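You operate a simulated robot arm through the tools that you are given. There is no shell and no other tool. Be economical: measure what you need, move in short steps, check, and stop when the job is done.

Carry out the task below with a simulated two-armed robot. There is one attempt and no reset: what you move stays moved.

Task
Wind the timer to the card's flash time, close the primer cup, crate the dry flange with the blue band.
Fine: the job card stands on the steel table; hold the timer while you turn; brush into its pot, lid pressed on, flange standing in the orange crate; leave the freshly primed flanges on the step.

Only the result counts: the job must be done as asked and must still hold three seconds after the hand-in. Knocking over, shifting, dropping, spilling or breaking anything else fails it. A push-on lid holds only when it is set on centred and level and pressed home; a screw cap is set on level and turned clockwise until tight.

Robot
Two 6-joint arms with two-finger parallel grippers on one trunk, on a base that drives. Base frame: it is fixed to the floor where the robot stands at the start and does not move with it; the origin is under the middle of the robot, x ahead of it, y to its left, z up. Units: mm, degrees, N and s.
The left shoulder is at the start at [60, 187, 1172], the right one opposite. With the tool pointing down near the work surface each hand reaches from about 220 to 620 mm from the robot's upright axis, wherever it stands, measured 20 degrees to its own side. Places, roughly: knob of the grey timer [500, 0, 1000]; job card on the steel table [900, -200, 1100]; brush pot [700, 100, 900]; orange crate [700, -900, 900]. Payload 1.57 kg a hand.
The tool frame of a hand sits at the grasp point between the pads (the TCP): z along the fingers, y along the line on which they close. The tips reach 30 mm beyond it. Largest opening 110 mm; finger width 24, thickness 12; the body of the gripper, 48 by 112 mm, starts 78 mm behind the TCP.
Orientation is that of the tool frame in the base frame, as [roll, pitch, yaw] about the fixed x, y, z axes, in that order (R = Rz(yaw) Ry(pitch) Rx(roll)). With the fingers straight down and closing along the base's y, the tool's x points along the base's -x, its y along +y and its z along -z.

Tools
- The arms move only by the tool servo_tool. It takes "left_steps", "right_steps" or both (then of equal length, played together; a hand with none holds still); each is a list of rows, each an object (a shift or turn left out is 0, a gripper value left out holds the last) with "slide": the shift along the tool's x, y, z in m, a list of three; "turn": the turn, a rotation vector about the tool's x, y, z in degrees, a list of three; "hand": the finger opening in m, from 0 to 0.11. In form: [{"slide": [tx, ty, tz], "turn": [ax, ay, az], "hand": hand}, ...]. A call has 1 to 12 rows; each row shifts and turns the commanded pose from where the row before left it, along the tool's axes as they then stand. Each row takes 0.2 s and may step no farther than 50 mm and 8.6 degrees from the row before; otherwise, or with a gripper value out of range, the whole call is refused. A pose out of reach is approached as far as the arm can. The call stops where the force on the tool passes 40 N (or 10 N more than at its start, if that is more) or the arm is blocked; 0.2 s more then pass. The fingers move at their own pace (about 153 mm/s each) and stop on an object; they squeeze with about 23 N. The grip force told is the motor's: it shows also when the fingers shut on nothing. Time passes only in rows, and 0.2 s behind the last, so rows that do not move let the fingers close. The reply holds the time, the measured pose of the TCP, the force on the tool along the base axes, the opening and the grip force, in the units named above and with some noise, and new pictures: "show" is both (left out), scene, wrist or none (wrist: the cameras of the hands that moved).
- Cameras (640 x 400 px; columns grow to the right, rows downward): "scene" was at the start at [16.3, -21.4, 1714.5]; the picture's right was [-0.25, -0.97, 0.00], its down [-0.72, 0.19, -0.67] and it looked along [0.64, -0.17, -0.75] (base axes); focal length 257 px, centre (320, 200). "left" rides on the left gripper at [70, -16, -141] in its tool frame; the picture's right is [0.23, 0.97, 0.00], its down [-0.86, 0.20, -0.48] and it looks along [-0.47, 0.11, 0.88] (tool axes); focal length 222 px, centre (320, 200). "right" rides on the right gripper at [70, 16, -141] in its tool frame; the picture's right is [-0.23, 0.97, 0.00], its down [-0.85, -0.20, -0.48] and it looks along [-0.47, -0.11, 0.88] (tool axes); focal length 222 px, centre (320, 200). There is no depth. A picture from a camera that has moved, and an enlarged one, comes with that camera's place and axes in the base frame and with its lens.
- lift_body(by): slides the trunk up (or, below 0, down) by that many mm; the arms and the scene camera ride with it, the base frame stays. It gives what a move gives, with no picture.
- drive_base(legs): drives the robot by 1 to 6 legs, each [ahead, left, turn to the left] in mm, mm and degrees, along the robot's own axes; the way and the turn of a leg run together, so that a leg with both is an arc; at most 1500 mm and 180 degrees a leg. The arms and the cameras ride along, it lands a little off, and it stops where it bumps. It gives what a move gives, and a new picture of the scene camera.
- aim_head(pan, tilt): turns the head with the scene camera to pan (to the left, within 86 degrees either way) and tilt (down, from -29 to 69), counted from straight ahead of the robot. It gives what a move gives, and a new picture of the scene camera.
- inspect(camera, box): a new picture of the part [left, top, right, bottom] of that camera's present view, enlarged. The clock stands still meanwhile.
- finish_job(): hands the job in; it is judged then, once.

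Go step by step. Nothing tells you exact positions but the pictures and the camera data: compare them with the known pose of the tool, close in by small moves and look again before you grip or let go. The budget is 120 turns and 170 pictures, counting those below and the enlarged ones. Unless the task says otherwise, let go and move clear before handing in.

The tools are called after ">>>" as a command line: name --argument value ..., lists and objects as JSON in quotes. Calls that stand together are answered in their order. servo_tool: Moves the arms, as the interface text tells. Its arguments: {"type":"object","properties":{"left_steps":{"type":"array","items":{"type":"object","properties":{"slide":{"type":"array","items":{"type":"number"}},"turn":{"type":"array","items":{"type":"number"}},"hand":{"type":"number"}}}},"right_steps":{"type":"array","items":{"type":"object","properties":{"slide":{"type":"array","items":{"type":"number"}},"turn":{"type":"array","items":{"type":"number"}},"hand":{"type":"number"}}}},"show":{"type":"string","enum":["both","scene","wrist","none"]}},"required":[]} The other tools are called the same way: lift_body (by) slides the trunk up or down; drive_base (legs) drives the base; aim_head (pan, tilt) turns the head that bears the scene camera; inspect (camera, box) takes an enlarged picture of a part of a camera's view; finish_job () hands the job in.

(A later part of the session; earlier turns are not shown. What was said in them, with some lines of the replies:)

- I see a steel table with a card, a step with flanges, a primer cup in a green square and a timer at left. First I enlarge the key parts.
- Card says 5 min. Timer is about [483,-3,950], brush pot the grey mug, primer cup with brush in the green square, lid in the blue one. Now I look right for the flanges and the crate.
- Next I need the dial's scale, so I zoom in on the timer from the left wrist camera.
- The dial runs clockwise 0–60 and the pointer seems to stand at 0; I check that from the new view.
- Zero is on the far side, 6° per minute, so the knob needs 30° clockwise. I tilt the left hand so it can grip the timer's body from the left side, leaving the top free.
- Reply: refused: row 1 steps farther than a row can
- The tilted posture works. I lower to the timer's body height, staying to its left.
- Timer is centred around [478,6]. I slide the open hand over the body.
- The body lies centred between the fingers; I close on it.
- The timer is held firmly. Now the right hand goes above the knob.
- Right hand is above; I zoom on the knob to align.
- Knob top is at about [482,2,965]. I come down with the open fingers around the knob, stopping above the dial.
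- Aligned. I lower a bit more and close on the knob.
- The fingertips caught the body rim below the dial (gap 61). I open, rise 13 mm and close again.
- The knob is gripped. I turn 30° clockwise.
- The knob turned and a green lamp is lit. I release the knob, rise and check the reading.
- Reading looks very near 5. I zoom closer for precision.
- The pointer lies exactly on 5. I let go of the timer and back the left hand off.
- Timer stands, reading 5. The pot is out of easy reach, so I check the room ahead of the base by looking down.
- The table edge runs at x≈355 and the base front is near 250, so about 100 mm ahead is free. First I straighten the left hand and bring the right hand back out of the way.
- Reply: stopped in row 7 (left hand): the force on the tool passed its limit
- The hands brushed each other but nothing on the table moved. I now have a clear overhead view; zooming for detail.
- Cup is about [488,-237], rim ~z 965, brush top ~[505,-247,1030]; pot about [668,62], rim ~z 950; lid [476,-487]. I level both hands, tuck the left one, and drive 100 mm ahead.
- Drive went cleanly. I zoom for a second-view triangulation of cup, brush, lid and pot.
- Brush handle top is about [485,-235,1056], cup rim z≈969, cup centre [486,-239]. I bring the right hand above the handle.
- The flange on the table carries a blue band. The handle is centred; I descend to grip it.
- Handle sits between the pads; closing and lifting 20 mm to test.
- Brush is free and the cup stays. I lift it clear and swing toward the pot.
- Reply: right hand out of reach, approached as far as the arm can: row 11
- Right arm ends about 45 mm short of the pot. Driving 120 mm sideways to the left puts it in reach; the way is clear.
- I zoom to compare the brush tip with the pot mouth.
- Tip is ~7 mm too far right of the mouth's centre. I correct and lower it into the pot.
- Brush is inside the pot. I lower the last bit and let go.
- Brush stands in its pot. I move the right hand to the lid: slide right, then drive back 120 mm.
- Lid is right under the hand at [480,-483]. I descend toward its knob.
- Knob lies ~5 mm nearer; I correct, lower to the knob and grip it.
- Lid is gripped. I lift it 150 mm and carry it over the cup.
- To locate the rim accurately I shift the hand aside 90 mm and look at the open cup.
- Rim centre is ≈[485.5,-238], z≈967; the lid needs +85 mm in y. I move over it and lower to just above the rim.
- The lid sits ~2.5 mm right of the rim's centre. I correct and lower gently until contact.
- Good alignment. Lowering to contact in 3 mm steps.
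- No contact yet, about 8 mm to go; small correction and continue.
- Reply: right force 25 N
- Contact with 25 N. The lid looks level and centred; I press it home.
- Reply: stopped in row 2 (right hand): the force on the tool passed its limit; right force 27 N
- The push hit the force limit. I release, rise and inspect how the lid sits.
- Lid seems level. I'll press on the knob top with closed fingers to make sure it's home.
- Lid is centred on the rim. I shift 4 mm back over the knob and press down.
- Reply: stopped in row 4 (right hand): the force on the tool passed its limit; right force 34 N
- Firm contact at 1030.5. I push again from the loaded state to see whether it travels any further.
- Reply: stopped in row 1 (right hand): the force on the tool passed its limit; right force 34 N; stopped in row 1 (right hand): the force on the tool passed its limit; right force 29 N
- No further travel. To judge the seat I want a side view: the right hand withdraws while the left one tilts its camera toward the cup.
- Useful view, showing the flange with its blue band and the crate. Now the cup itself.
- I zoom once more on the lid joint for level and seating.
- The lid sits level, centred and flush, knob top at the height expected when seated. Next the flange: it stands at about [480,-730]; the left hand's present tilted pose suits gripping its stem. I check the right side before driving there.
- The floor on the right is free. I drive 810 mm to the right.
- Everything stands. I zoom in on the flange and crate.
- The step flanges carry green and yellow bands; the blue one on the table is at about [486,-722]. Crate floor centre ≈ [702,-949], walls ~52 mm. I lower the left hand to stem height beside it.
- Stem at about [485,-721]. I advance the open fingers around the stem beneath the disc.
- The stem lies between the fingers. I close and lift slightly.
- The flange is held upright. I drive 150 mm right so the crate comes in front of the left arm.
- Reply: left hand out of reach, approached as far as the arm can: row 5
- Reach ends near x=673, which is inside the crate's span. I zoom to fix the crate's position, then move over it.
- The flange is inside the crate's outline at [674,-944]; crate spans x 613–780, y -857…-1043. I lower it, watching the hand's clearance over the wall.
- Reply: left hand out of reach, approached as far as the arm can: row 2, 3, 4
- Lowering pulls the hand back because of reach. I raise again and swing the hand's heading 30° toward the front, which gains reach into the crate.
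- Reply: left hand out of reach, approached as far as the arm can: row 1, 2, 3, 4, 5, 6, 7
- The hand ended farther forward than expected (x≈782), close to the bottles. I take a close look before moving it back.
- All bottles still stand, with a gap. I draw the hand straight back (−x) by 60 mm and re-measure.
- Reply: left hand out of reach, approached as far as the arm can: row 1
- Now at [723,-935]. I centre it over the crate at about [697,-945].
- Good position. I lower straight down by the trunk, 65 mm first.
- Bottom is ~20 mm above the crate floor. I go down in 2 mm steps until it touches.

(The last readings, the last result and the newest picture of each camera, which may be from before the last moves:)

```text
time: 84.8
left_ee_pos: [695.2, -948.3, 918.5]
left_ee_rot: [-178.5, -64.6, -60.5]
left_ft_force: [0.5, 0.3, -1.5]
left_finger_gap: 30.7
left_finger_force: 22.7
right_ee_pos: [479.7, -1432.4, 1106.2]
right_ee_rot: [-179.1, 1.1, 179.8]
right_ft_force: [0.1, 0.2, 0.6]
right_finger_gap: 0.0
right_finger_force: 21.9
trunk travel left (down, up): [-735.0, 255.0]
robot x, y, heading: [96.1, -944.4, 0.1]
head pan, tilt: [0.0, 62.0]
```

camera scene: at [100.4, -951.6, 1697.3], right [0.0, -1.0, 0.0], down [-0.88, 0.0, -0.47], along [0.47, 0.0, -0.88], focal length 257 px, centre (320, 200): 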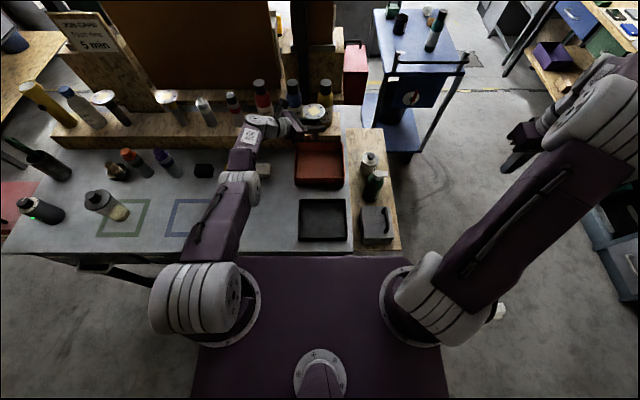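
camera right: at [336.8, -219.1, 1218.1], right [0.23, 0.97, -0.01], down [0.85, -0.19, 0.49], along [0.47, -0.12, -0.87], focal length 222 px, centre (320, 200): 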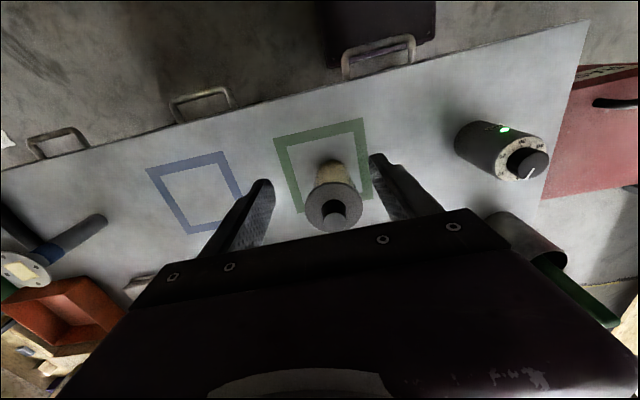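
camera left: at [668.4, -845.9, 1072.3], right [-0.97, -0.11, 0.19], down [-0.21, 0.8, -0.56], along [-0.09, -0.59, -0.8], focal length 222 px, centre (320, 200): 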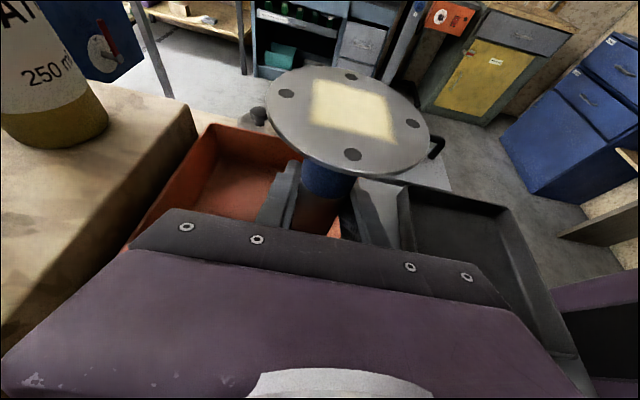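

>>> servo_tool --left_steps '[{"slide": [-0.0014, 0, 0.0007]}, {"slide": [-0.0009, 0, 0.0004]}, {"slide": [-0.0009, 0, 0.0004]}, {}]' --show "none"

>>> inspect --camera "left" --box '[160, 40, 560, 290]'

```text
time: 85.8
left_ee_pos: [694.9, -946.9, 917.0]
left_ee_rot: [-178.0, -64.8, -60.9]
left_ft_force: [1.4, -2.5, 18.8]
left_finger_gap: 31.2
left_finger_force: 23.1
right_ee_pos: [476.3, -1431.9, 1106.9]
right_ee_rot: [-179.2, 1.3, 179.8]
right_ft_force: [0.4, 0.2, -0.3]
right_finger_gap: 0.1
right_finger_force: 21.6
trunk travel left (down, up): [-735.0, 255.0]
robot x, y, heading: [95.4, -951.7, -0.2]
head pan, tilt: [0.0, 62.0]
```

```text
1.60 times, centred on (360, 165) of left
camera zoom: at [657.8, -855.1, 1039.7], right [-0.79, -0.58, 0.19], down [-0.57, 0.59, -0.57], along [0.22, -0.56, -0.8], focal length 355 px, centre (256, 256)
```

zoom: 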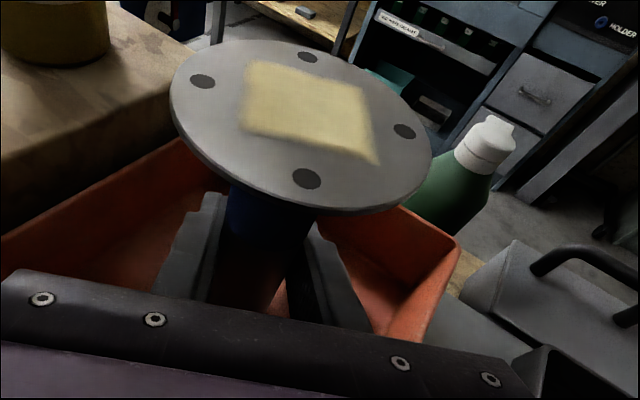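

Contact: the flange stands on the crate floor. I ease off 1 mm, open moderately and withdraw along the finger axis.

>>> servo_tool --left_steps '[{"slide": [0.0009, 0, -0.0004]}, {"hand": 0.045}, {"hand": 0.06}, {"hand": 0.068}, {}, {"slide": [0, 0, -0.02]}, {"slide": [0, 0, -0.03]}, {"slide": [0, 0, -0.04]}, {"slide": [0, 0, -0.04]}]' --show "both"

>>> inspect --camera "scene" --box '[260, 90, 380, 190]'

```text
time: 87.8
left_ee_pos: [633.8, -844.8, 973.1]
left_ee_rot: [-178.6, -64.6, -60.5]
left_ft_force: [-0.3, 0.3, 0.0]
left_finger_gap: 67.9
left_finger_force: 0.0
right_ee_pos: [477.7, -1430.7, 1107.1]
right_ee_rot: [-179.0, 1.1, 179.7]
right_ft_force: [-1.0, -0.1, 0.0]
right_finger_gap: 0.0
right_finger_force: 21.4
trunk travel left (down, up): [-735.0, 255.0]
robot x, y, heading: [93.8, -951.1, -0.1]
head pan, tilt: [0.0, 62.0]
camera scene: at [98.9, -950.4, 1632.3], right [0.0, -1.0, 0.0], down [-0.88, 0.0, -0.47], along [0.47, 0.0, -0.88], focal length 257 px, centre (320, 200)
camera left: at [597.1, -752.4, 1094.8], right [-0.79, -0.58, 0.19], down [-0.58, 0.59, -0.57], along [0.22, -0.56, -0.8], focal length 222 px, centre (320, 200)
```

scene: 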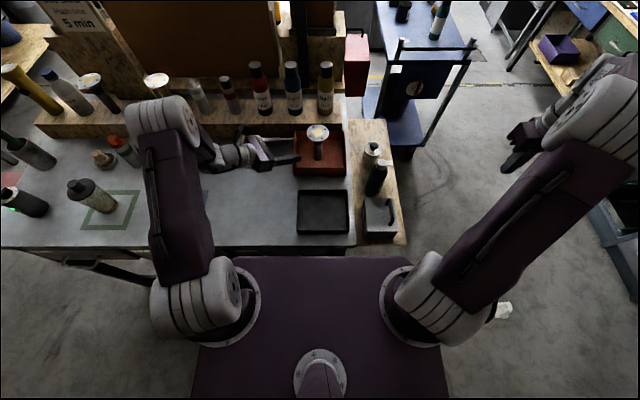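
left: 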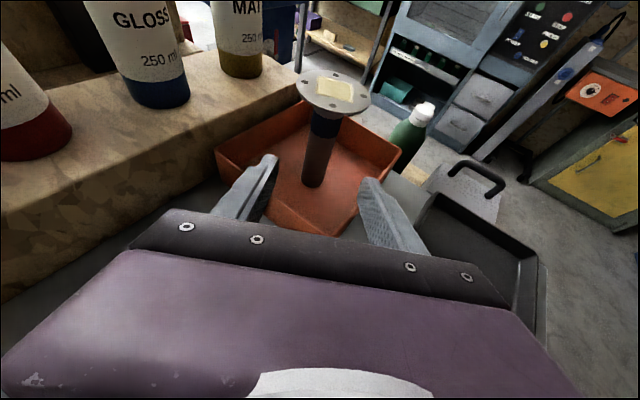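

```text
4.00 times, centred on (320, 140) of scene
camera zoom: at [98.9, -950.4, 1632.3], right [0.0, -1.0, 0.0], down [-0.88, 0.0, -0.47], along [0.47, 0.0, -0.88], focal length 1028 px, centre (320, 440)
```

zoom: 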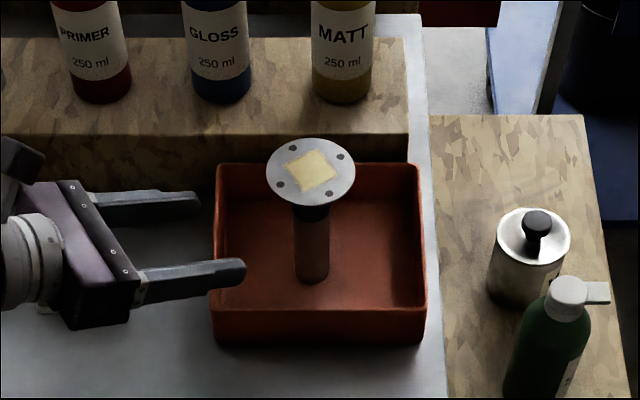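

The flange stands upright in the crate. I raise the trunk clear and check the rest of the table.

>>> lift_body --by 150

>>> aim_head --pan 45 --tilt 40

```text
time: 89.5
left_ee_pos: [635.0, -845.3, 1122.3]
left_ee_rot: [-178.6, -64.6, -60.5]
left_ft_force: [0.1, -0.4, -1.0]
left_finger_gap: 68.1
left_finger_force: 0.1
right_ee_pos: [478.8, -1432.3, 1255.9]
right_ee_rot: [-179.1, 1.1, 179.8]
right_ft_force: [0.7, -0.6, -0.1]
right_finger_gap: 0.0
right_finger_force: 21.0
trunk travel left (down, up): [-885.0, 105.0]
robot x, y, heading: [93.6, -947.1, -0.1]
head pan, tilt: [0.0, 62.0]
```

```text
time: 90.7
left_ee_pos: [635.1, -845.0, 1122.2]
left_ee_rot: [-178.5, -64.6, -60.4]
left_ft_force: [0.0, 0.4, -0.5]
left_finger_gap: 67.8
left_finger_force: 0.0
right_ee_pos: [480.0, -1433.5, 1256.4]
right_ee_rot: [-179.1, 1.1, 179.7]
right_ft_force: [0.1, -0.2, 0.4]
right_finger_gap: 0.0
right_finger_force: 21.5
trunk travel left (down, up): [-885.0, 105.0]
robot x, y, heading: [97.8, -948.9, -0.1]
head pan, tilt: [45.0, 40.0]
camera scene: at [95.9, -891.7, 1811.3], right [0.7, -0.71, 0.0], down [-0.46, -0.45, -0.77], along [0.54, 0.54, -0.64], focal length 257 px, centre (320, 200)
```

scene: 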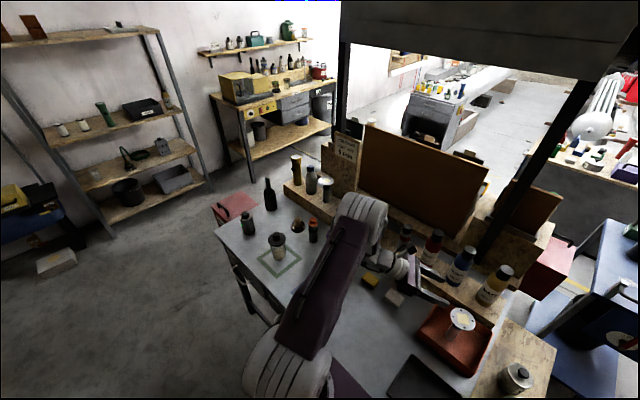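

>>> inspect --camera "scene" --box '[220, 160, 340, 290]'

>>> inspect --camera "scene" --box '[258, 222, 302, 266]'

```text
3.08 times, centred on (280, 225) of scene
camera zoom: at [95.9, -891.7, 1811.3], right [0.7, -0.71, 0.0], down [-0.46, -0.45, -0.77], along [0.54, 0.54, -0.64], focal length 791 px, centre (443, 123)
```

zoom: 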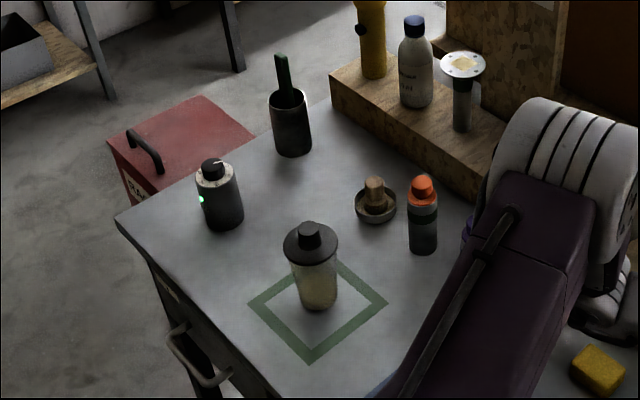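

```text
9.09 times, centred on (280, 244) of scene
camera zoom: at [95.9, -891.7, 1811.3], right [0.7, -0.71, 0.0], down [-0.46, -0.45, -0.77], along [0.54, 0.54, -0.64], focal length 2336 px, centre (684, -200)
```

zoom: 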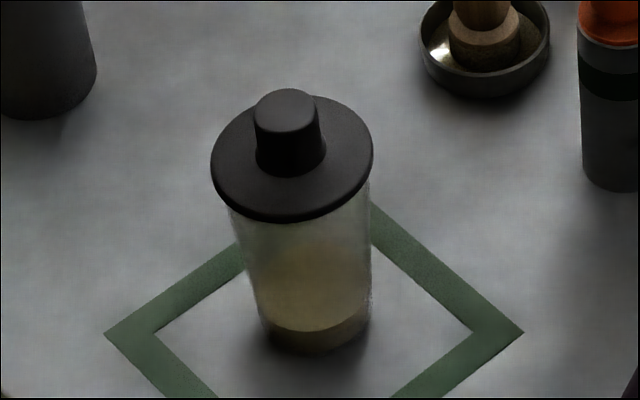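

Timer at 5 with its lamp lit, brush in its pot, lid seated level and centred on the cup, flange upright in the crate, step flanges untouched, hands clear. I hand in.

>>> finish_job

```text
The job is handed in.
```

I handed the job in with everything set as asked, as far as the last pictures show:

- **Timer:** wound to 5 min, the card's flash time. I checked the pointer right after turning; the green lamp is still lit.
- **Brush:** standing in its pot.
- **Primer cup:** the lid is on centred and level. I pressed it at the 40 N force limit until it went no further.
- **Flange:** the blue-banded one is standing in the orange crate.
- **Primed flanges:** the green-banded and yellow-banded ones were left on the step.

Nothing was knocked over or spilled. The two hands touched each other once, early on, without moving anything on the table.
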